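You operate a simulated robot arm through the tools that you are given. There is no shell and no other tool. Be economical: measure what you need, move in short steps, check, and stop when the job is done.

Carry out the task below with a simulated robot arm. There is one attempt and no reset: what you move stays moved.

Task
Top up the blue vial to about its line, then cap it and press the cap home.
Fine: close the water lever before capping; take the cap of the vial's own colour; the vial stays under the cap press.

It is judged by the outcome, as a careful person would: the job done as asked, and still so three seconds after it is handed in. It fails if anything else is knocked over, pushed out of place, dropped, spilled or broken. A push-on lid holds only when it is set on centred and level and pressed home; a screw cap is set on level and turned clockwise until tight.

Robot
A 7-joint arm with a two-finger parallel gripper, fixed in place. Base frame: the origin is at the foot of the arm, x ahead of it, y to its left, z up; the work surface is at about z = 720. Lengths are in mm, angles in degrees, forces in N, time in s.
Its first joint turns from -166.0 to 166.0 degrees. Payload 4.4 kg.
The TCP is the grasp point between the finger pads, 23 mm short of the fingertips. In the tool frame z runs along the fingers and y along their closing line. The gripper opens to 94 mm. The fingers are 38 mm wide and 10 mm thick; the gripper's body (54 by 96 mm) begins 39 mm behind the TCP.
Orientation is told as [roll, pitch, yaw] about the base's x, y, z axes, in that order, counted from this pose: with the fingers straight down and closing along the base's y, the tool's x points along the base's -x, its y along +y and its z along -z.

Tools
- The arm moves only by the tool apply_moves. Its argument "motion" is a list of rows, each an object (a shift or turn left out is 0, a gripper value left out holds the last) with "offset": the shift along the base's x, y, z in mm, a list of three; "angular": the turn, a rotation vector about the base's x, y, z in rad, a list of three; "claw": the gripper command, from -1 (fully open) to 1 (shut), values between in proportion. In form: [{"offset": [x, y, z], "angular": [ax, ay, az], "claw": claw}, ...]. A call has 1 to 8 rows; each row is the pose to reach, as a shift and turn from the pose commanded when the call began. A row lasts 0.2 s, in which the tool goes at most 50 mm and 8.6 degrees; a call with a longer step from one row to the next is refused whole, and so is a gripper value outside its range. A pose out of reach is approached as far as the arm can. The call stops where the force on the tool passes 40 N (or 10 N more than at its start, if that is more) or the arm is blocked; 0.2 s more then pass. The fingers move at their own pace (about 72 mm/s each) and stop on an object; they squeeze with about 39 N. The grip force told is the motor's: it shows also when the fingers shut on nothing. Time passes only in rows, and 0.2 s behind the last, so rows that repeat a pose let the fingers close. It gives the time, the measured TCP pose, the force on the tool (base axes), the opening and the grip force at its end, in the units of the frame above (readings bear some noise), with the torque about the TCP (base axes, N m) and any sound that the robot's microphone picked up.
- Cameras (640 x 400 px; columns grow to the right, rows downward): "scene" is fixed at [226.4, 653.6, 1287.4]; the picture's right is [-0.60, -0.80, 0.00], its down [-0.38, 0.29, -0.88] and it looks along [0.70, -0.53, -0.48] (base axes); focal length 363 px, centre (320, 200). "wrist" rides on the gripper at [86, 16, -74] in the tool frame; the picture's right is [-0.18, 0.98, 0.00], its down [-0.58, -0.11, -0.81] and it looks along [-0.79, -0.15, 0.59] (tool axes); focal length 243 px, centre (320, 200). There is no depth. A picture from a camera that has moved, and an enlarged one, comes with that camera's place and axes in the base frame and with its lens. The place of the scene camera against the robot may be out by one fixed shift of up to 12 mm in any direction.
- snapshot(camera): a new picture of that camera. The clock stands still meanwhile.
- close_up(camera, box): a new picture of the part [left, top, right, bottom] of that camera's present view, enlarged. The clock stands still meanwhile.
- finish_job(): hands the job in; it is judged then, once.

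Go step by step. Nothing tells you positions but the pictures and the camera data: compare them with the known pose of the tool, close in by small moves and look again before you grip or let go. The budget is 120 turns and 64 pictures, counting those below and the enlarged ones. Unless the task says otherwise, let go and move clear before handing in, and close with one line.

The tools are called after "Request:" as name(argument=value, ...) on one line, values as JSON. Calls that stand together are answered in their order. apply_moves: Moves the arm, as the interface text tells. Its arguments: {"type":"object","properties":{"motion":{"type":"array","items":{"type":"object","properties":{"offset":{"type":"array","items":{"type":"number"}},"angular":{"type":"array","items":{"type":"number"}},"claw":{"type":"number"}}}}},"required":["motion"]} The other tools are called the same way: snapshot (camera) takes a picture; close_up (camera, box) takes an enlarged picture of a part of a camera's view; finish_job () hands the job in.

At the start:

```text
clock: 0.0
position: [498.5, 428.5, 1134.4]
tool_rot: [0.1, 0.0, 0.0]
wrist_force: [-0.1, -0.2, 0.3]
ft_torque: [0.01, -0.01, -0.02]
opening: 94.0
grasp_force: 0.1
```

scene: 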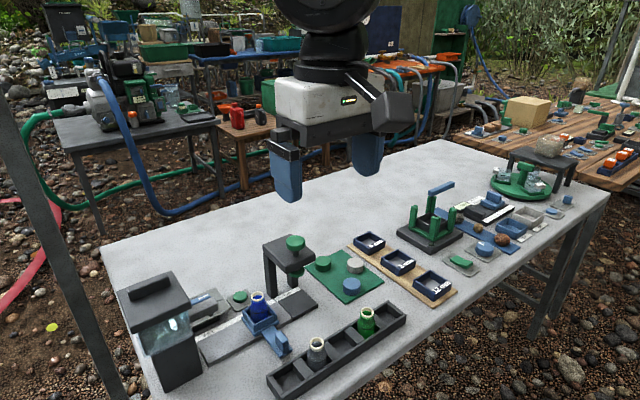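
wrist: 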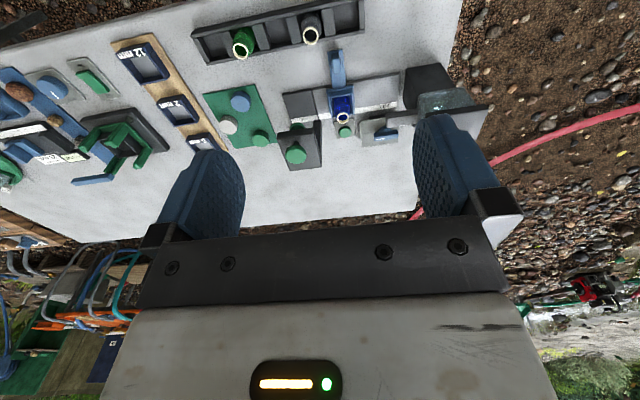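

I see a bench with a water tank, a sliding carriage holding the blue vial, a cap press, a green mat with caps, and a rack with other vials. I'll enlarge the views to understand the station.

Request:
close_up(camera="scene", box=[100, 220, 420, 400])

Request:
close_up(camera="wrist", box=[190, 10, 510, 190])

```text
2.00 times, centred on (260, 310) of scene
camera zoom: at [226.4, 653.6, 1287.4], right [-0.6, -0.8, 0.0], down [-0.38, 0.29, -0.88], along [0.7, -0.53, -0.48], focal length 727 px, centre (440, -20)
```

zoom: 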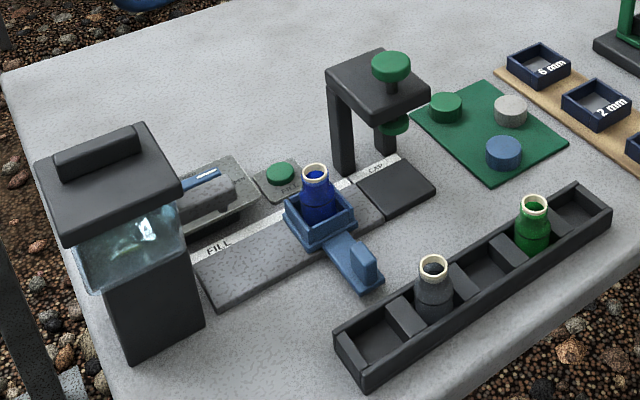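

```text
2.00 times, centred on (350, 100) of wrist
camera zoom: at [413.0, 445.0, 1209.7], right [0.18, 0.98, 0.0], down [0.58, -0.11, 0.81], along [0.79, -0.15, -0.59], focal length 485 px, centre (260, 400)
```

zoom: 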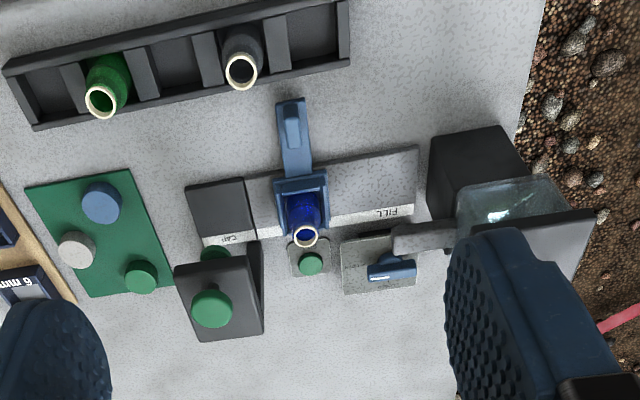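

The blue vial sits in a carriage (about x 696, y 436) that slides along y between FILL (+y) and CAP (-y). I'll lower the wrist camera for a closer view.

Request:
apply_moves(motion=[{"offset": [-15, 5, -45]}, {"offset": [-30, 10, -85]}, {"offset": [-45, 15, -125]}, {"offset": [-55, 20, -165]}, {"offset": [-55, 20, -165]}])

Request:
snapshot(camera="wrist")

Request:
close_up(camera="scene", box=[180, 270, 300, 350])

```text
clock: 1.2
position: [446.7, 450.1, 969.2]
tool_rot: [0.1, 0.0, 0.0]
wrist_force: [-0.1, -0.6, -0.4]
ft_torque: [-0.02, -0.01, -0.02]
opening: 94.0
grasp_force: 0.0
```

```text
59 pictures are left
camera wrist: at [360.3, 467.4, 1043.3], right [0.18, 0.98, 0.0], down [0.58, -0.11, 0.81], along [0.79, -0.15, -0.59], focal length 243 px, centre (320, 200)
```

wrist: 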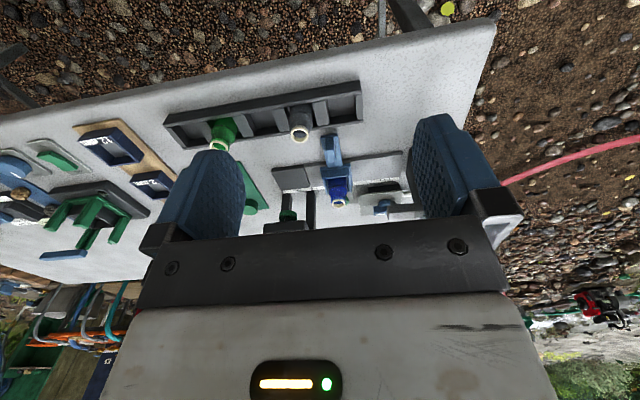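

```text
5.00 times, centred on (240, 310) of scene
camera zoom: at [226.4, 653.6, 1287.4], right [-0.6, -0.8, 0.0], down [-0.38, 0.29, -0.88], along [0.7, -0.53, -0.48], focal length 1817 px, centre (720, -350)
```

zoom: 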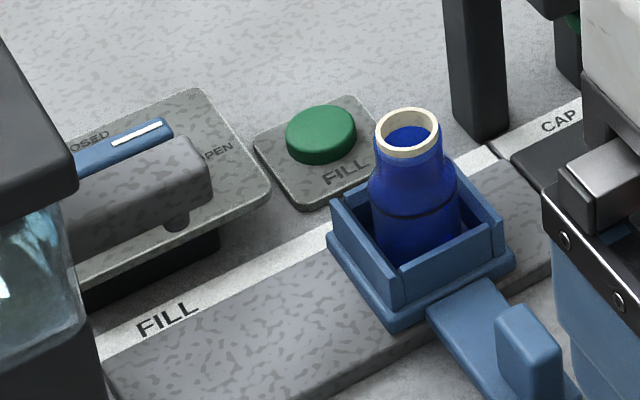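

The green FILL button, the CLOSED/OPEN lever and the spout (about x 725, y 521, z 795) are visible. I'll move closer to see the fill end.

Request:
apply_moves(motion=[{"offset": [40, 20, 0]}, {"offset": [80, 40, 0]}, {"offset": [115, 60, 0]}, {"offset": [115, 60, 0]}])

Request:
close_up(camera="wrist", box=[200, 50, 456, 210])

Request:
close_up(camera="scene", box=[110, 260, 270, 360])

```text
clock: 2.2
position: [561.2, 507.3, 969.5]
tool_rot: [0.0, 0.0, 0.0]
wrist_force: [0.1, 0.1, 0.3]
ft_torque: [0.02, 0.0, 0.0]
opening: 94.0
grasp_force: 0.1
```

```text
2.50 times, centred on (328, 130) of wrist
camera zoom: at [474.5, 524.2, 1045.1], right [0.18, 0.98, 0.0], down [0.58, -0.11, 0.81], along [0.79, -0.15, -0.59], focal length 606 px, centre (300, 375)
```

zoom: 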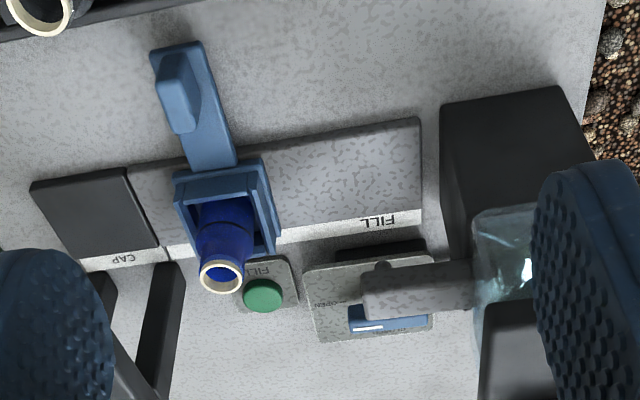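

```text
4.00 times, centred on (190, 310) of scene
camera zoom: at [226.4, 653.6, 1287.4], right [-0.6, -0.8, 0.0], down [-0.38, 0.29, -0.88], along [0.7, -0.53, -0.48], focal length 1453 px, centre (840, -240)
```

zoom: 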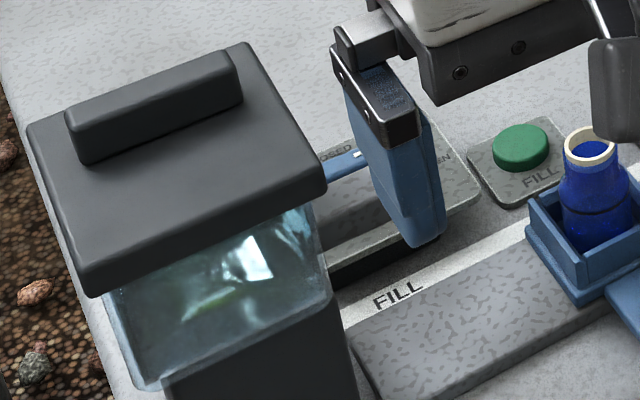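

I need a steeper view of the lever and its labels.

Request:
apply_moves(motion=[{"offset": [40, 15, 10]}, {"offset": [85, 30, 20]}, {"offset": [100, 30, 20]}, {"offset": [100, 30, 20]}])

Request:
close_up(camera="wrist", box=[240, 40, 400, 140])

```text
clock: 3.2
position: [658.6, 536.3, 990.1]
tool_rot: [0.0, 0.1, 0.1]
wrist_force: [0.6, 0.0, 0.3]
ft_torque: [0.0, -0.01, 0.01]
opening: 94.1
grasp_force: 0.1
```

```text
4.00 times, centred on (320, 90) of wrist
camera zoom: at [572.8, 553.7, 1065.0], right [0.18, 0.98, 0.0], down [0.58, -0.11, 0.81], along [0.79, -0.15, -0.59], focal length 970 px, centre (320, 640)
```

zoom: 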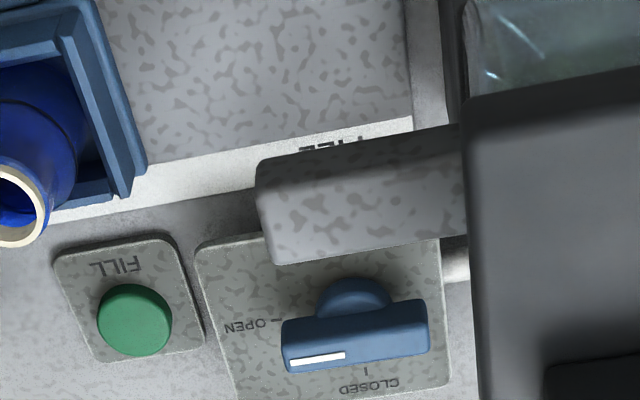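

The lever's pointer is at OPEN (bar about x 771, y 504–552, z 789), and the carriage handle is near (618, 441, top 782). The spout nozzle is near (710, 525, 800). I'll go above the handle to check.

Request:
apply_moves(motion=[{"offset": [-15, -40, -10]}, {"offset": [-30, -75, -40]}, {"offset": [-40, -95, -80]}, {"offset": [-41, -95, -120]}, {"offset": [-41, -95, -135]}, {"offset": [-41, -95, -135]}])

Request:
snapshot(camera="wrist")

Request:
snapshot(camera="scene")

```text
clock: 4.6
position: [616.2, 442.3, 853.7]
tool_rot: [0.0, 0.1, 0.0]
wrist_force: [-0.4, 0.2, -0.5]
ft_torque: [-0.06, 0.0, 0.01]
opening: 94.0
grasp_force: 0.0
```

```text
54 pictures are left
camera wrist: at [531.3, 460.5, 928.2], right [0.18, 0.98, 0.0], down [0.58, -0.11, 0.81], along [0.79, -0.15, -0.59], focal length 243 px, centre (320, 200)
```

wrist: 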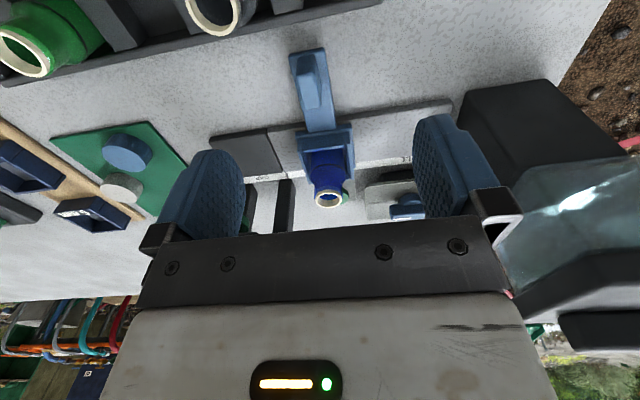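

```text
53 pictures are left
```

scene: 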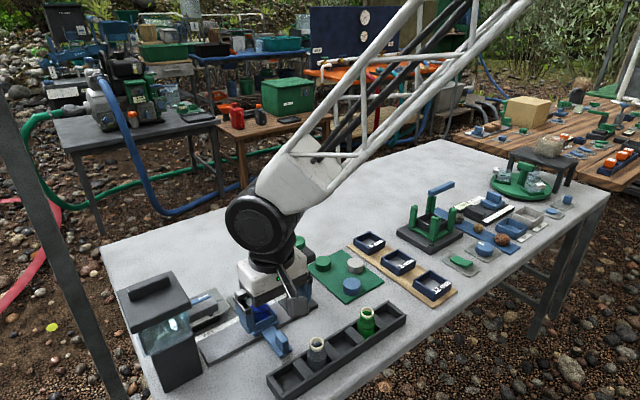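

Request:
close_up(camera="wrist", box=[250, 30, 410, 130])

Request:
close_up(camera="scene", box=[200, 280, 320, 360])

```text
4.00 times, centred on (330, 80) of wrist
camera zoom: at [531.3, 460.5, 928.2], right [0.18, 0.98, 0.0], down [0.58, -0.11, 0.81], along [0.79, -0.15, -0.59], focal length 970 px, centre (280, 680)
```

zoom: 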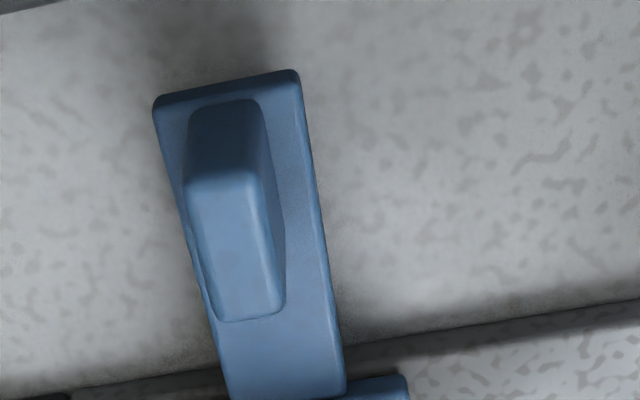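

```text
5.00 times, centred on (260, 320) of scene
camera zoom: at [226.4, 653.6, 1287.4], right [-0.6, -0.8, 0.0], down [-0.38, 0.29, -0.88], along [0.7, -0.53, -0.48], focal length 1817 px, centre (620, -400)
```

zoom: 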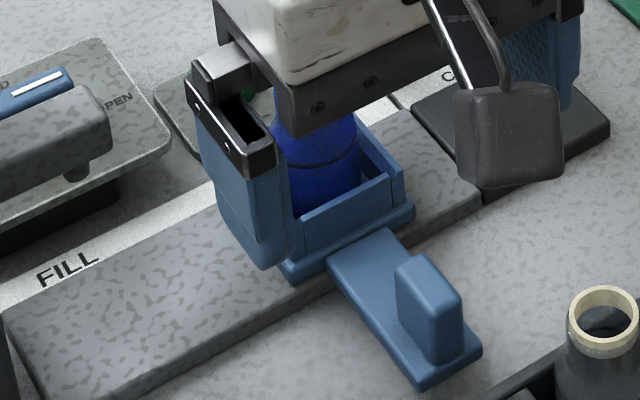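

The knob is about 24 × 13 mm, centred near (619, 437), top near z 770. I'll descend around it and grip.

Request:
apply_moves(motion=[{"offset": [3, -5, -30]}, {"offset": [3, -5, -60]}, {"offset": [3, -5, -75]}, {"offset": [3, -5, -81]}, {"offset": [3, -5, -81]}])

Request:
snapshot(camera="wrist")

Request:
close_up(camera="scene", box=[200, 260, 360, 360])

```text
clock: 5.8
position: [622.4, 439.7, 773.1]
tool_rot: [-0.1, 0.0, 0.0]
wrist_force: [0.9, -0.2, -0.8]
ft_torque: [0.04, 0.0, 0.01]
opening: 94.2
grasp_force: 0.1
```

```text
50 pictures are left
camera wrist: at [534.3, 456.0, 847.9], right [0.18, 0.98, 0.0], down [0.58, -0.11, 0.81], along [0.79, -0.15, -0.59], focal length 243 px, centre (320, 200)
```

wrist: 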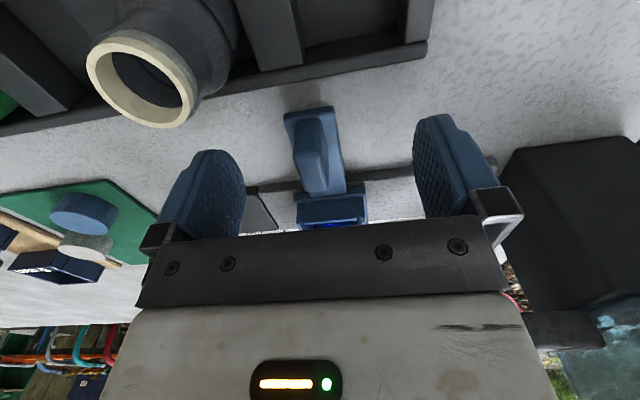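

```text
4.00 times, centred on (280, 310) of scene
camera zoom: at [226.4, 653.6, 1287.4], right [-0.6, -0.8, 0.0], down [-0.38, 0.29, -0.88], along [0.7, -0.53, -0.48], focal length 1453 px, centre (480, -240)
```

zoom: 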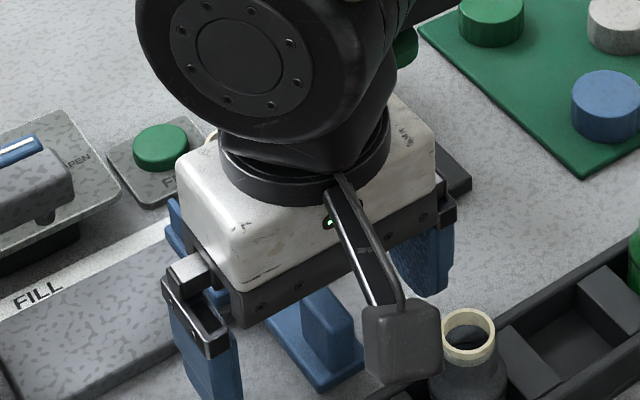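

The knob top is lower than I assumed (about z 755). I'll go down a bit more and then close.

Request:
apply_moves(motion=[{"offset": [7, -3, -8]}, {"offset": [7, -3, -15]}, {"offset": [7, -3, -15], "claw": 0.3}, {"offset": [7, -3, -15], "claw": 1}, {"offset": [7, -3, -15], "claw": 1}, {"offset": [7, -3, -15], "claw": 1}])

Request:
snapshot(camera="wrist")

```text
clock: 7.2
position: [627.3, 435.4, 759.5]
tool_rot: [0.0, -0.1, -0.1]
wrist_force: [0.7, -0.2, -0.8]
ft_torque: [0.0, 0.04, 0.0]
opening: 27.4
grasp_force: 44.5
```

```text
48 pictures are left
camera wrist: at [541.4, 452.1, 833.8], right [0.18, 0.98, 0.0], down [0.58, -0.11, 0.81], along [0.79, -0.15, -0.59], focal length 243 px, centre (320, 200)
```

wrist: 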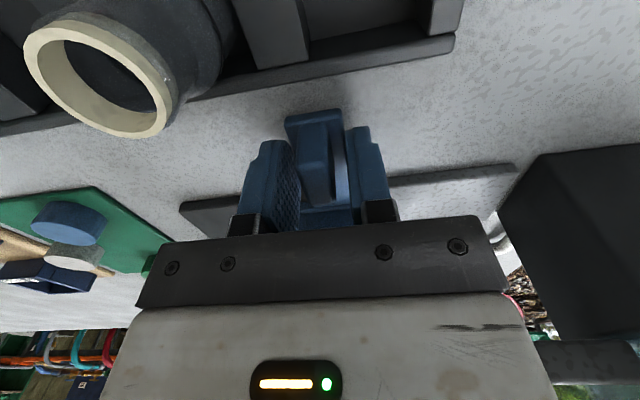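

The fingers hold the carriage arm (27 mm). Now I slide it gently toward FILL.

Request:
apply_moves(motion=[{"offset": [0, 6, 0]}, {"offset": [0, 14, 0]}, {"offset": [0, 22, 0]}, {"offset": [0, 30, 0]}, {"offset": [0, 38, 0]}, {"offset": [0, 45, 0]}, {"offset": [0, 50, 0]}, {"offset": [0, 50, 0]}])

Request:
close_up(camera="scene", box=[160, 250, 320, 350])

```text
clock: 9.0
position: [628.8, 485.1, 759.0]
tool_rot: [0.1, -0.1, 0.0]
wrist_force: [-20.6, 0.4, 19.4]
ft_torque: [0.0, 0.71, 0.03]
opening: 27.6
grasp_force: 44.8
```

```text
4.00 times, centred on (240, 300) of scene
camera zoom: at [226.4, 653.6, 1287.4], right [-0.6, -0.8, 0.0], down [-0.38, 0.29, -0.88], along [0.7, -0.53, -0.48], focal length 1453 px, centre (640, -200)
```

zoom: 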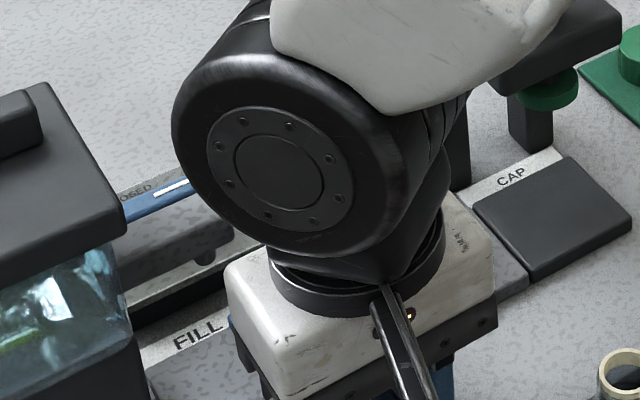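

Request:
apply_moves(motion=[{"offset": [-1, 4, 1]}, {"offset": [-1, 12, 1]}, {"offset": [-1, 20, 1]}, {"offset": [-1, 27, 1]}, {"offset": [-1, 32, 1]}, {"offset": [-1, 36, 1]}, {"offset": [-1, 36, 1]}])

Request:
snapshot(camera="wrist")

```text
clock: 10.6
position: [627.4, 520.5, 760.5]
tool_rot: [0.0, 0.0, 0.0]
wrist_force: [18.7, 1.0, -7.2]
ft_torque: [0.09, -0.49, 0.02]
opening: 27.5
grasp_force: 44.6
```

```text
46 pictures are left
camera wrist: at [540.8, 537.3, 834.1], right [0.18, 0.98, 0.0], down [0.58, -0.11, 0.81], along [0.79, -0.15, -0.59], focal length 243 px, centre (320, 200)
```

wrist: 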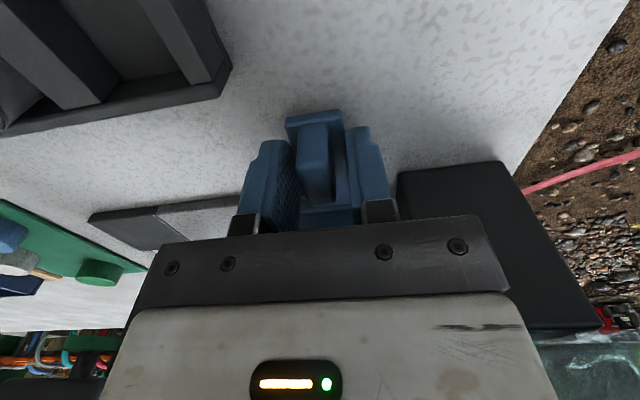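

No stop yet; I'll creep on a few mm watching the y force.

Request:
apply_moves(motion=[{"offset": [0.5, 2, -0.4]}, {"offset": [0.5, 4, -0.4]}, {"offset": [0.5, 4, -0.4]}])

Request:
close_up(camera="scene", box=[140, 250, 300, 350])

```text
clock: 11.4
position: [627.3, 524.2, 760.0]
tool_rot: [-0.1, 0.0, -0.1]
wrist_force: [-18.1, -0.3, 13.8]
ft_torque: [-0.03, 0.74, 0.0]
opening: 27.4
grasp_force: 44.9
```

```text
4.00 times, centred on (220, 300) of scene
camera zoom: at [226.4, 653.6, 1287.4], right [-0.6, -0.8, 0.0], down [-0.38, 0.29, -0.88], along [0.7, -0.53, -0.48], focal length 1453 px, centre (720, -200)
```

zoom: 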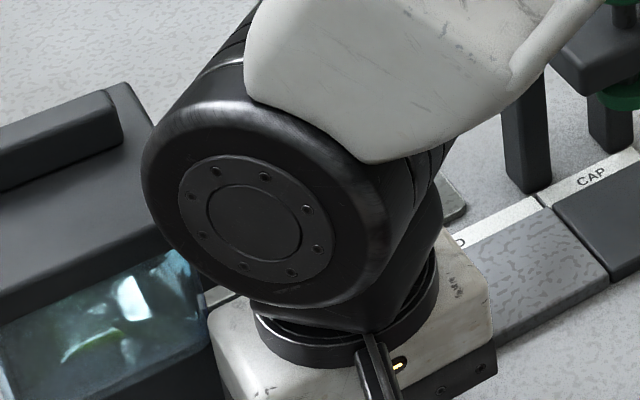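

I can't see the spout alignment from here; I'll release and step back to look.

Request:
apply_moves(motion=[{"offset": [-0.2, 0, 0.2], "claw": 0.3}, {"offset": [-0.2, 0, 0.2], "claw": -0.2}, {"offset": [0, 0, 35], "claw": -0.2}, {"offset": [0, -20, 80], "claw": -0.2}, {"offset": [0, -40, 125], "claw": -0.2}, {"offset": [-20, -60, 165], "claw": -0.2}, {"offset": [-60, -80, 185], "claw": -0.2}, {"offset": [-60, -80, 185], "claw": -1}])

Request:
close_up(camera="scene", box=[140, 250, 300, 350])

Request:
snapshot(camera="wrist")

```text
clock: 13.2
position: [567.2, 445.5, 944.4]
tool_rot: [0.0, 0.1, 0.0]
wrist_force: [-0.1, 0.2, 0.5]
ft_torque: [0.02, -0.02, -0.02]
opening: 93.9
grasp_force: 0.0
```

```text
4.00 times, centred on (220, 300) of scene
camera zoom: at [226.4, 653.6, 1287.4], right [-0.6, -0.8, 0.0], down [-0.38, 0.29, -0.88], along [0.7, -0.53, -0.48], focal length 1453 px, centre (720, -200)
```

zoom: 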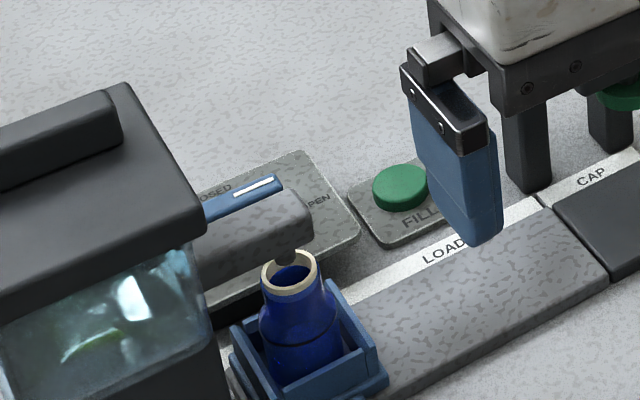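

```text
43 pictures are left
camera wrist: at [479.8, 463.1, 1019.7], right [0.18, 0.98, 0.0], down [0.58, -0.11, 0.81], along [0.79, -0.15, -0.59], focal length 243 px, centre (320, 200)
```

wrist: 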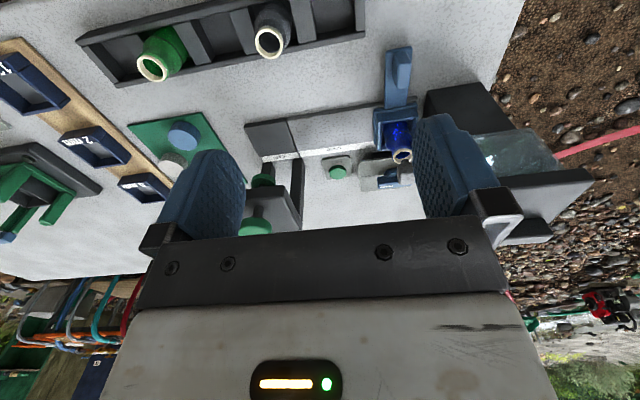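

The vial looks aligned under the nozzle. I'll zoom in on the vial for the current level and line.

Request:
close_up(camera="scene", box=[195, 305, 243, 335])

Request:
close_up(camera="wrist", box=[368, 95, 432, 135])

```text
13.33 times, centred on (219, 320) of scene
camera zoom: at [226.4, 653.6, 1287.4], right [-0.6, -0.8, 0.0], down [-0.38, 0.29, -0.88], along [0.7, -0.53, -0.48], focal length 4844 px, centre (1667, -1400)
```

zoom: 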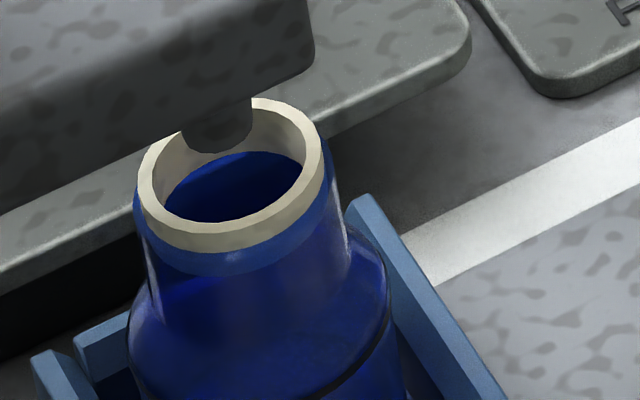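

```text
10.00 times, centred on (400, 115) of wrist
camera zoom: at [479.8, 463.1, 1019.7], right [0.18, 0.98, 0.0], down [0.58, -0.11, 0.81], along [0.79, -0.15, -0.59], focal length 2426 px, centre (-480, 1050)
```

zoom: 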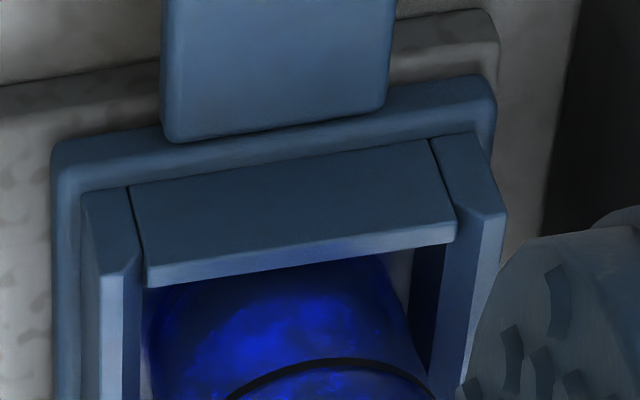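

Wrist-only triangulation puts the FILL button near (784, 438, 738), so the scene camera's heights read too high. I'll go above the button to refine.

Request:
apply_moves(motion=[{"offset": [45, 0, 0]}, {"offset": [90, -2, 0]}, {"offset": [135, -4, -15]}, {"offset": [173, -5, -30]}, {"offset": [173, -5, -30]}])

Request:
snapshot(camera="wrist")

```text
clock: 14.4
position: [737.7, 441.2, 914.9]
tool_rot: [0.0, 0.0, 0.0]
wrist_force: [0.2, -0.9, -0.4]
ft_torque: [-0.02, -0.02, -0.01]
opening: 93.6
grasp_force: 0.1
```

```text
40 pictures are left
camera wrist: at [652.3, 458.1, 989.4], right [0.18, 0.98, 0.0], down [0.58, -0.11, 0.81], along [0.79, -0.15, -0.59], focal length 243 px, centre (320, 200)
```

wrist: 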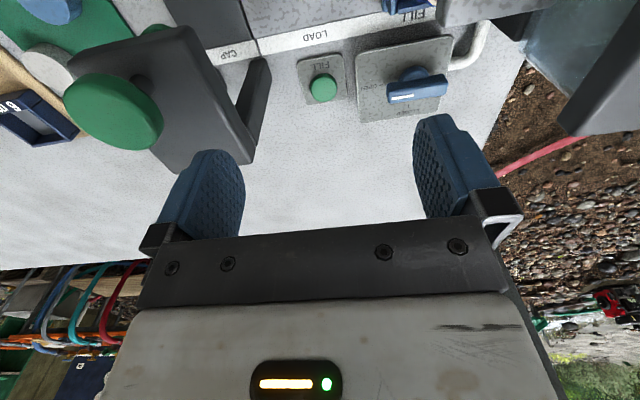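

Button top is at about (788, 436, 733). I'll close the fingers and hover above it.

Request:
apply_moves(motion=[{"offset": [20, -2, -20], "claw": 1}, {"offset": [40, -4, -50], "claw": 1}, {"offset": [48, -4, -95], "claw": 1}, {"offset": [48, -4, -135], "claw": 1}, {"offset": [48, -4, -146], "claw": 1}, {"offset": [48, -4, -146], "claw": 1}])

Request:
snapshot(camera="wrist")

Request:
close_up(camera="scene", box=[180, 300, 260, 350])

```text
clock: 15.8
position: [787.9, 436.5, 768.8]
tool_rot: [0.0, 0.1, 0.0]
wrist_force: [-0.3, 0.1, -0.9]
ft_torque: [-0.05, -0.02, 0.01]
opening: 0.0
grasp_force: 39.3
```

```text
39 pictures are left
camera wrist: at [701.1, 452.8, 843.8], right [0.18, 0.98, 0.0], down [0.58, -0.11, 0.81], along [0.79, -0.15, -0.59], focal length 243 px, centre (320, 200)
```

wrist: 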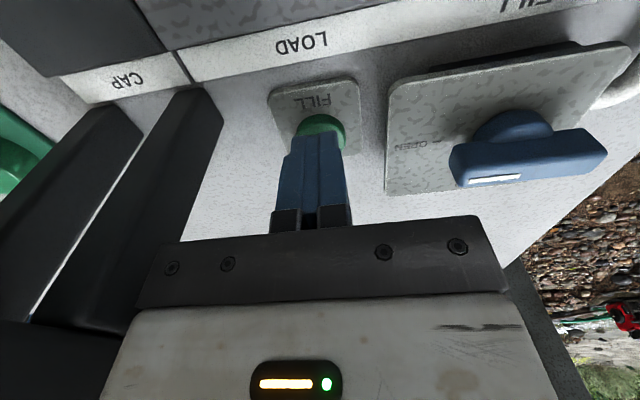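

```text
8.00 times, centred on (220, 325) of scene
camera zoom: at [226.4, 653.6, 1287.4], right [-0.6, -0.8, 0.0], down [-0.38, 0.29, -0.88], along [0.7, -0.53, -0.48], focal length 2906 px, centre (1120, -800)
```

zoom: 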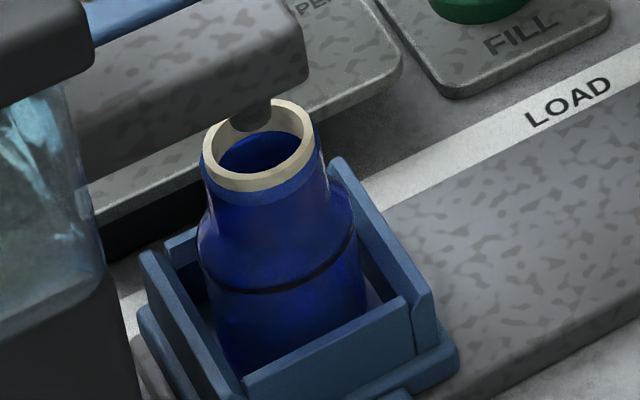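

Fingers are above the button. I'll give it one short press.

Request:
apply_moves(motion=[{"offset": [0, 0, -9]}, {"offset": [0, 0, -15]}, {"offset": [0, 0, -15]}, {"offset": [0, 0, -2]}])

Request:
close_up(camera="scene", box=[180, 300, 260, 350])

```text
clock: 16.8
position: [788.7, 434.6, 764.9]
tool_rot: [0.0, -0.1, 0.0]
wrist_force: [0.2, 0.2, 0.1]
ft_torque: [-0.02, -0.01, -0.01]
opening: 0.2
grasp_force: 39.7
heard: click
```

```text
8.00 times, centred on (220, 325) of scene
camera zoom: at [226.4, 653.6, 1287.4], right [-0.6, -0.8, 0.0], down [-0.38, 0.29, -0.88], along [0.7, -0.53, -0.48], focal length 2906 px, centre (1120, -800)
```

zoom: 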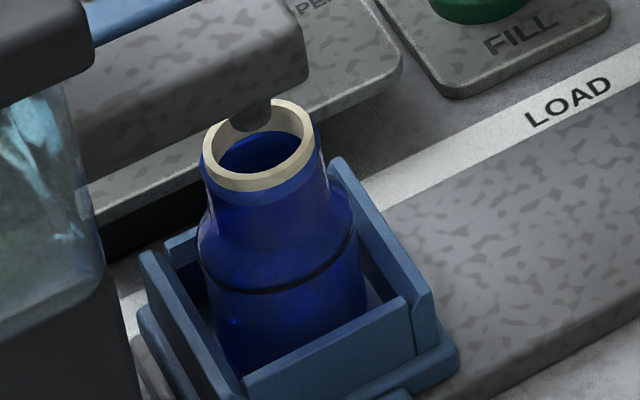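

A click was heard. I'll wait briefly and see whether water flows or a dose was given.

Request:
apply_moves(motion=[{"offset": [0, 0, 0]}])

Request:
close_up(camera="scene", box=[200, 308, 240, 333])

```text
clock: 17.2
position: [788.9, 436.0, 765.8]
tool_rot: [0.1, 0.0, 0.0]
wrist_force: [-0.4, 0.2, 1.0]
ft_torque: [0.0, 0.01, 0.0]
opening: 0.2
grasp_force: 38.8
```

```text
16.00 times, centred on (220, 320) of scene
camera zoom: at [226.4, 653.6, 1287.4], right [-0.6, -0.8, 0.0], down [-0.38, 0.29, -0.88], along [0.7, -0.53, -0.48], focal length 5813 px, centre (1920, -1728)
```

zoom: 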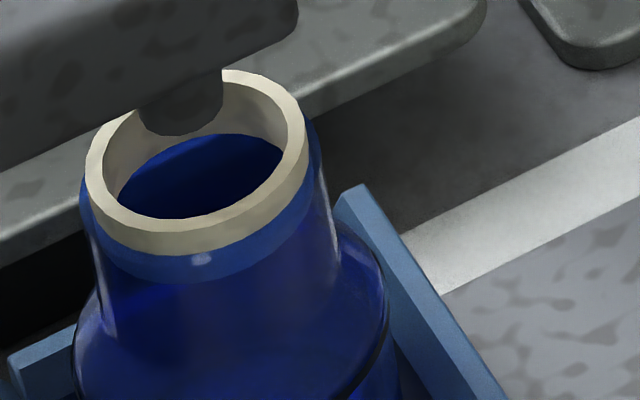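

Request:
close_up(camera="scene", box=[200, 322, 240, 347])

```text
16.00 times, centred on (220, 334) of scene
camera zoom: at [226.4, 653.6, 1287.4], right [-0.6, -0.8, 0.0], down [-0.38, 0.29, -0.88], along [0.7, -0.53, -0.48], focal length 5813 px, centre (1920, -1952)
```

zoom: 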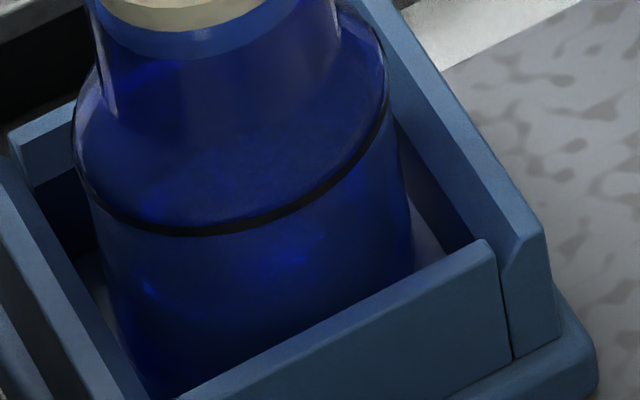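

I'll press again for a bit longer and compare this same view.

Request:
apply_moves(motion=[{"offset": [0, 0, -8]}, {"offset": [0, 0, -13]}, {"offset": [0, 0, -13]}, {"offset": [0, 0, -13]}])

Request:
close_up(camera="scene", box=[192, 300, 256, 340])

Request:
close_up(camera="scene", box=[200, 322, 240, 347])

```text
clock: 18.2
position: [788.8, 436.3, 753.3]
tool_rot: [0.1, 0.0, 0.0]
wrist_force: [-0.9, 0.4, 2.4]
ft_torque: [0.03, 0.01, 0.01]
opening: 0.0
grasp_force: 39.5
heard: click
```

```text
10.00 times, centred on (224, 320) of scene
camera zoom: at [226.4, 653.6, 1287.4], right [-0.6, -0.8, 0.0], down [-0.38, 0.29, -0.88], along [0.7, -0.53, -0.48], focal length 3633 px, centre (1280, -1000)
```

zoom: 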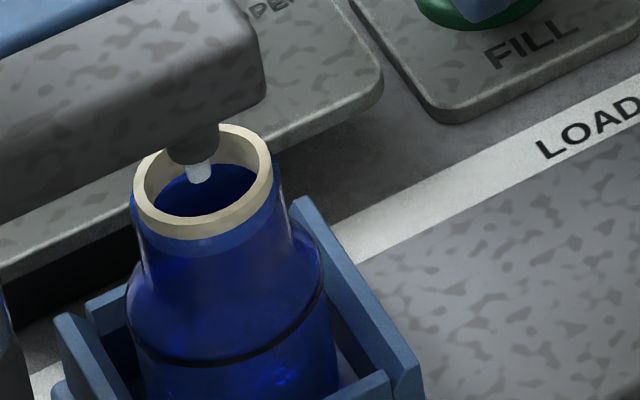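

```text
16.00 times, centred on (220, 334) of scene
camera zoom: at [226.4, 653.6, 1287.4], right [-0.6, -0.8, 0.0], down [-0.38, 0.29, -0.88], along [0.7, -0.53, -0.48], focal length 5813 px, centre (1920, -1952)
```

zoom: 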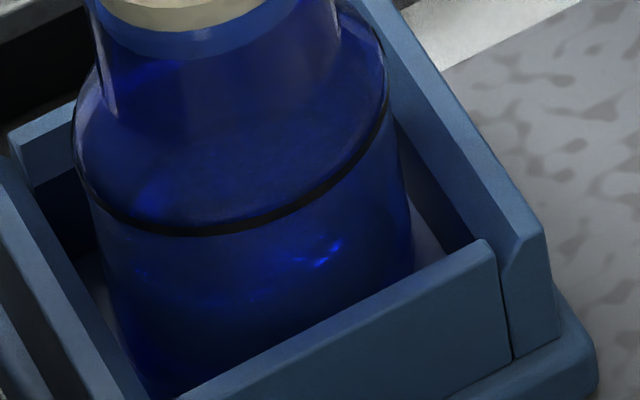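

Water streams while the button is held. I'll keep holding 0.6 s more and compare.

Request:
apply_moves(motion=[{"offset": [0, 0, 0]}, {"offset": [0, 0, 0]}])

Request:
close_up(camera="scene", box=[200, 322, 240, 347])

```text
clock: 18.8
position: [789.4, 436.1, 753.3]
tool_rot: [0.0, 0.1, 0.0]
wrist_force: [0.2, 0.9, 2.1]
ft_torque: [0.04, -0.02, 0.07]
opening: 0.1
grasp_force: 38.8
```

```text
16.00 times, centred on (220, 334) of scene
camera zoom: at [226.4, 653.6, 1287.4], right [-0.6, -0.8, 0.0], down [-0.38, 0.29, -0.88], along [0.7, -0.53, -0.48], focal length 5813 px, centre (1920, -1952)
```

zoom: 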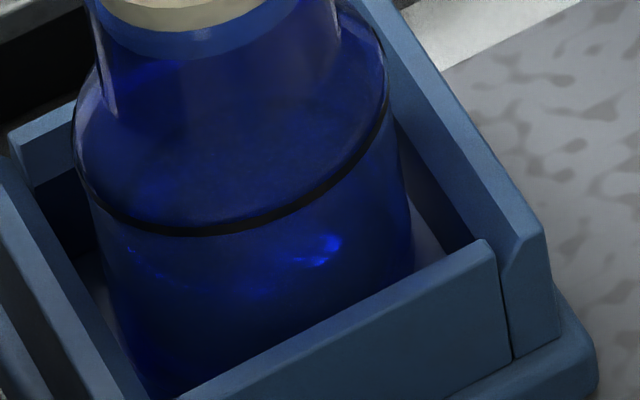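

Request:
apply_moves(motion=[{"offset": [0, 0, 0]}, {"offset": [0, 0, 0]}])

Request:
close_up(camera="scene", box=[200, 322, 240, 347])

```text
clock: 19.4
position: [788.8, 436.4, 752.9]
tool_rot: [0.0, 0.1, -0.1]
wrist_force: [0.2, 0.6, 2.8]
ft_torque: [0.03, -0.05, 0.02]
opening: 0.0
grasp_force: 39.2
```

```text
16.00 times, centred on (220, 334) of scene
camera zoom: at [226.4, 653.6, 1287.4], right [-0.6, -0.8, 0.0], down [-0.38, 0.29, -0.88], along [0.7, -0.53, -0.48], focal length 5813 px, centre (1920, -1952)
```

zoom: 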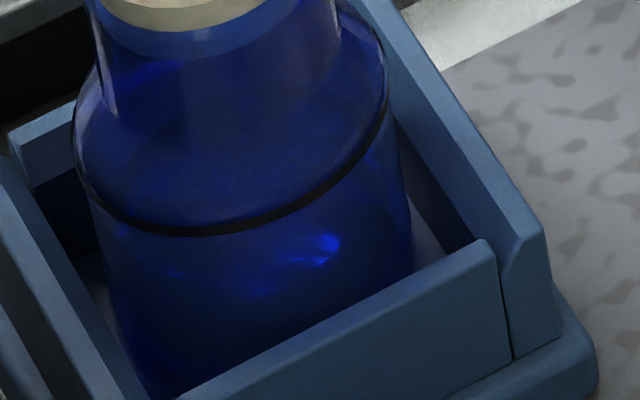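

The level is hard to read from here. I'll release the button and bring the wrist camera to a low, tilted side view of the vial.

Request:
apply_moves(motion=[{"offset": [0, 0, 45]}, {"offset": [0, 0, 95]}, {"offset": [-25, 0, 135]}, {"offset": [-70, 10, 150], "angular": [0, -0.1, 0]}, {"offset": [-110, 30, 150], "angular": [0, -0.2, 0]}, {"offset": [-145, 55, 150], "angular": [0, -0.3, 0]}, {"offset": [-150, 75, 120], "angular": [0, -0.4, 0]}, {"offset": [-150, 75, 120], "angular": [0, -0.4, 0]}])

Request:
snapshot(camera="wrist")

```text
clock: 21.2
position: [638.0, 514.2, 873.7]
tool_rot: [0.0, -22.9, -0.1]
wrist_force: [-0.4, -0.2, -1.1]
ft_torque: [-0.01, 0.01, 0.01]
opening: 0.0
grasp_force: 39.9
```

```text
30 pictures are left
camera wrist: at [529.4, 530.3, 908.6], right [0.17, 0.98, 0.07], down [0.22, -0.11, 0.97], along [0.96, -0.15, -0.24], focal length 243 px, centre (320, 200)
```

wrist: 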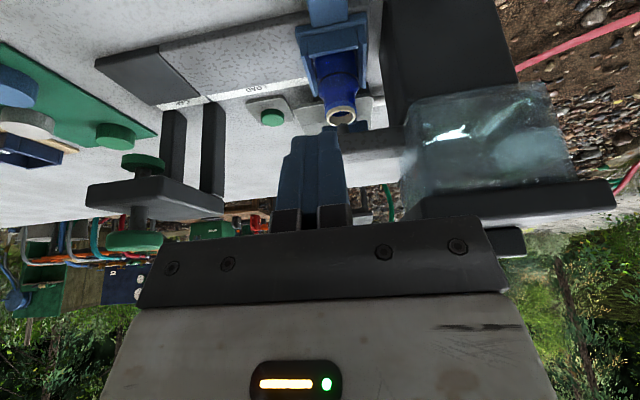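

Request:
apply_moves(motion=[{"offset": [-5, 0, -30], "claw": -0.3}, {"offset": [-10, 0, -60], "claw": -0.3}, {"offset": [-10, 0, -60], "claw": -0.3}])

Request:
close_up(camera="wrist", box=[272, 70, 400, 150])

```text
clock: 22.0
position: [627.1, 510.8, 813.6]
tool_rot: [0.0, -22.9, 0.1]
wrist_force: [0.5, 0.0, 0.0]
ft_torque: [-0.02, 0.01, 0.02]
opening: 61.1
grasp_force: 0.1
```

```text
5.00 times, centred on (336, 110) of wrist
camera zoom: at [519.7, 528.2, 848.6], right [0.17, 0.98, 0.07], down [0.22, -0.11, 0.97], along [0.96, -0.15, -0.24], focal length 1213 px, centre (240, 650)
```

zoom: 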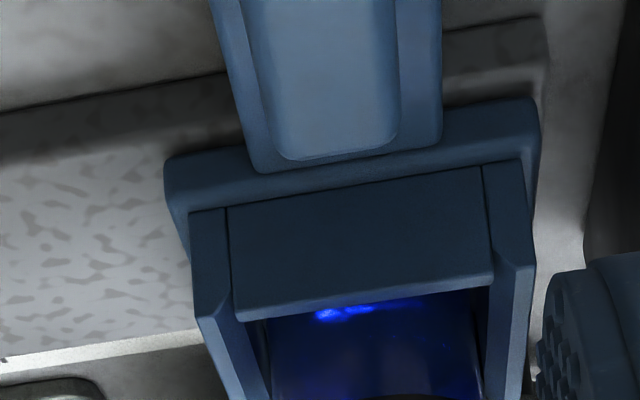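

Request:
close_up(camera="wrist", box=[308, 120, 388, 170])

```text
8.00 times, centred on (348, 145) of wrist
camera zoom: at [519.7, 528.2, 848.6], right [0.17, 0.98, 0.07], down [0.22, -0.11, 0.97], along [0.96, -0.15, -0.24], focal length 1941 px, centre (96, 640)
```

zoom: 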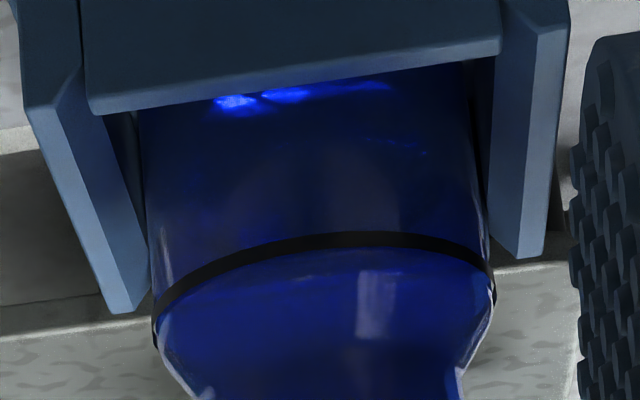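

Request:
close_up(camera="wrist", box=[324, 130, 372, 160])

Request:
close_up(camera="scene", box=[202, 322, 234, 342])

```text
13.33 times, centred on (348, 145) of wrist
camera zoom: at [519.7, 528.2, 848.6], right [0.17, 0.98, 0.07], down [0.22, -0.11, 0.97], along [0.96, -0.15, -0.24], focal length 3235 px, centre (-53, 933)
```

zoom: 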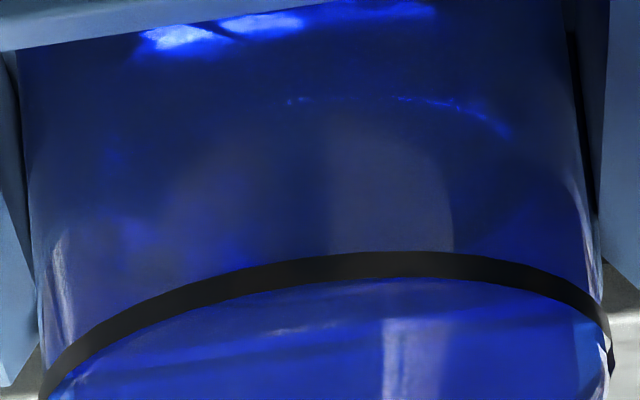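

```text
16.00 times, centred on (218, 332) of scene
camera zoom: at [226.4, 653.6, 1287.4], right [-0.6, -0.8, 0.0], down [-0.38, 0.29, -0.88], along [0.7, -0.53, -0.48], focal length 5813 px, centre (1952, -1912)
```

zoom: 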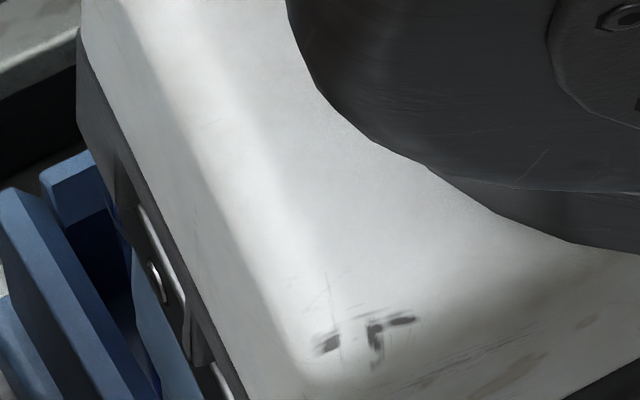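

A faint arc about 11 mm below the line looks like the water surface. I'll return to the button with the fingers closed.

Request:
apply_moves(motion=[{"offset": [0, 0, 40], "claw": 1}, {"offset": [5, -10, 80], "angular": [0, 0.1, 0], "claw": 1}, {"offset": [35, -35, 95], "angular": [0, 0.2, 0], "claw": 1}, {"offset": [75, -55, 95], "angular": [0, 0.3, 0], "claw": 1}, {"offset": [120, -75, 85], "angular": [0, 0.4, 0], "claw": 1}, {"offset": [160, -75, 60], "angular": [0, 0.4, 0], "claw": 1}, {"offset": [160, -75, 15], "angular": [0, 0.4, 0], "claw": 1}, {"offset": [160, -75, -47], "angular": [0, 0.4, 0], "claw": 1}])

```text
refused: row 5 steps farther than a row can; nothing moved
```

Request:
apply_moves(motion=[{"offset": [0, 0, 45], "claw": 1}, {"offset": [15, -12, 88], "angular": [0, 0.1, 0], "claw": 1}, {"offset": [50, -35, 95], "angular": [0, 0.2, 0], "claw": 1}, {"offset": [90, -55, 95], "angular": [0, 0.3, 0], "claw": 1}, {"offset": [130, -75, 85], "angular": [0, 0.4, 0], "claw": 1}, {"offset": [160, -75, 50], "angular": [0, 0.4, 0], "claw": 1}, {"offset": [160, -75, 5], "angular": [0, 0.4, 0], "claw": 1}, {"offset": [160, -75, -42], "angular": [0, 0.4, 0], "claw": 1}])

Request:
close_up(camera="scene", box=[207, 327, 227, 340])

```text
clock: 23.8
position: [791.1, 436.1, 771.9]
tool_rot: [0.1, 0.0, 0.0]
wrist_force: [0.2, -1.0, 1.9]
ft_torque: [-0.01, 0.01, 0.02]
opening: 0.1
grasp_force: 38.9
```

```text
16.00 times, centred on (217, 334) of scene
camera zoom: at [226.4, 653.6, 1287.4], right [-0.6, -0.8, 0.0], down [-0.38, 0.29, -0.88], along [0.7, -0.53, -0.48], focal length 5813 px, centre (1968, -1936)
```

zoom: 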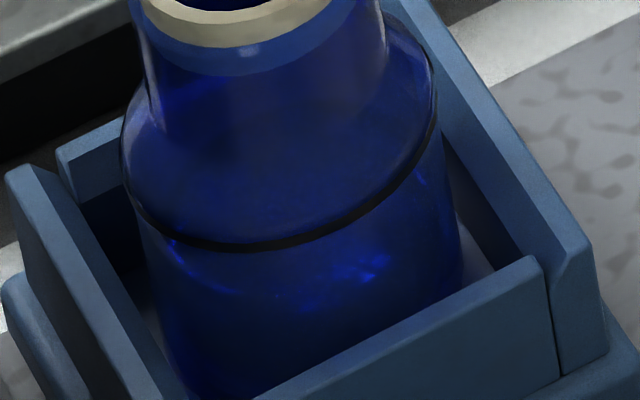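

The arc sits about 55–60 px (about 9 mm) below the line. I'll hold the button about 1.2 s.

Request:
apply_moves(motion=[{"offset": [0, 0, -12]}, {"offset": [0, 0, -18]}, {"offset": [0, 0, -18]}, {"offset": [0, 0, -18]}, {"offset": [0, 0, -18]}, {"offset": [0, 0, -18]}])

Request:
close_up(camera="scene", box=[207, 327, 227, 340])

```text
clock: 25.2
position: [790.1, 434.1, 753.6]
tool_rot: [0.0, 0.0, 0.1]
wrist_force: [1.0, 0.5, 1.9]
ft_torque: [0.04, -0.03, 0.02]
opening: 0.1
grasp_force: 39.0
heard: click
```

```text
16.00 times, centred on (217, 334) of scene
camera zoom: at [226.4, 653.6, 1287.4], right [-0.6, -0.8, 0.0], down [-0.38, 0.29, -0.88], along [0.7, -0.53, -0.48], focal length 5813 px, centre (1968, -1936)
```

zoom: 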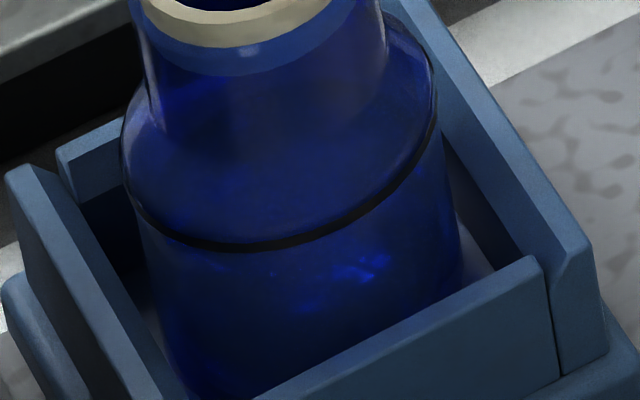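

Request:
apply_moves(motion=[{"offset": [0, 0, 0]}, {"offset": [0, 0, 0]}, {"offset": [0, 0, 0]}, {"offset": [0, 0, 0]}, {"offset": [0, 0, 0]}])

Request:
close_up(camera="scene", box=[207, 327, 227, 340])

```text
clock: 26.4
position: [789.3, 434.5, 752.7]
tool_rot: [0.0, 0.0, 0.0]
wrist_force: [0.6, -0.6, 2.3]
ft_torque: [-0.03, -0.08, -0.01]
opening: 0.0
grasp_force: 38.9
```

```text
16.00 times, centred on (217, 334) of scene
camera zoom: at [226.4, 653.6, 1287.4], right [-0.6, -0.8, 0.0], down [-0.38, 0.29, -0.88], along [0.7, -0.53, -0.48], focal length 5813 px, centre (1968, -1936)
```

zoom: 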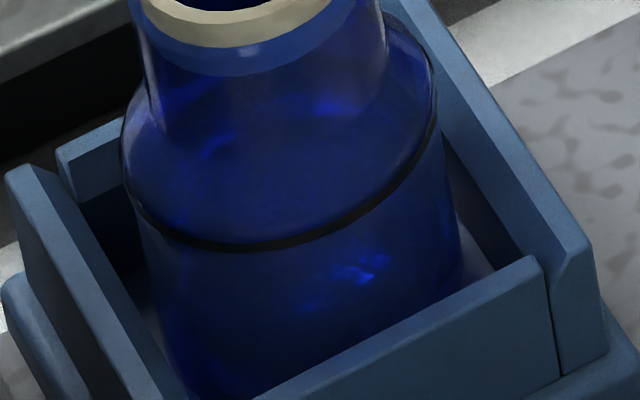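

Highlights now appear near the line. I'll release and check from the side view before adding more.

Request:
apply_moves(motion=[{"offset": [0, 0, 45]}, {"offset": [0, 0, 95]}, {"offset": [-25, 0, 135]}, {"offset": [-70, 10, 150], "angular": [0, -0.1, 0]}, {"offset": [-110, 30, 150], "angular": [0, -0.2, 0]}, {"offset": [-145, 55, 150], "angular": [0, -0.3, 0]}, {"offset": [-158, 75, 110], "angular": [0, -0.4, 0]}, {"offset": [-160, 75, 62], "angular": [0, -0.4, 0], "claw": -0.3}])

Request:
apply_moves(motion=[{"offset": [0, 0, -3], "claw": -0.3}, {"offset": [0, 0, -3], "claw": -0.3}])

Request:
close_up(camera="wrist", box=[324, 135, 372, 165])

```text
clock: 28.2
position: [627.1, 511.3, 813.9]
tool_rot: [0.1, -23.0, 0.0]
wrist_force: [0.8, 0.9, 0.7]
ft_torque: [0.0, 0.0, -0.01]
opening: 53.5
grasp_force: 0.4
```

```text
clock: 28.8
position: [627.6, 509.4, 809.9]
tool_rot: [-0.1, -22.8, 0.0]
wrist_force: [0.6, 0.4, -0.5]
ft_torque: [-0.01, 0.02, 0.04]
opening: 61.3
grasp_force: 0.1
```

```text
13.33 times, centred on (348, 150) of wrist
camera zoom: at [518.9, 527.4, 845.9], right [0.17, 0.98, 0.07], down [0.22, -0.11, 0.97], along [0.96, -0.15, -0.24], focal length 3235 px, centre (-53, 867)
```

zoom: 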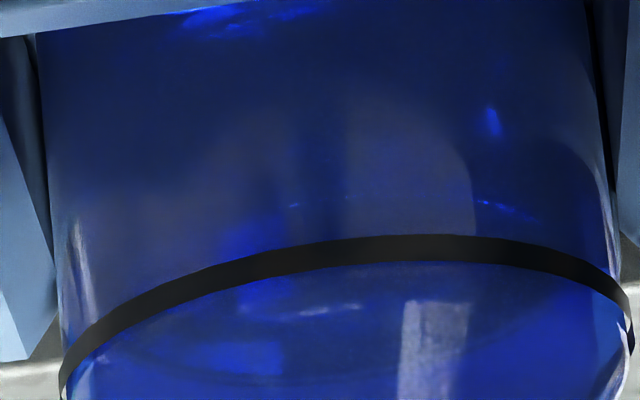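

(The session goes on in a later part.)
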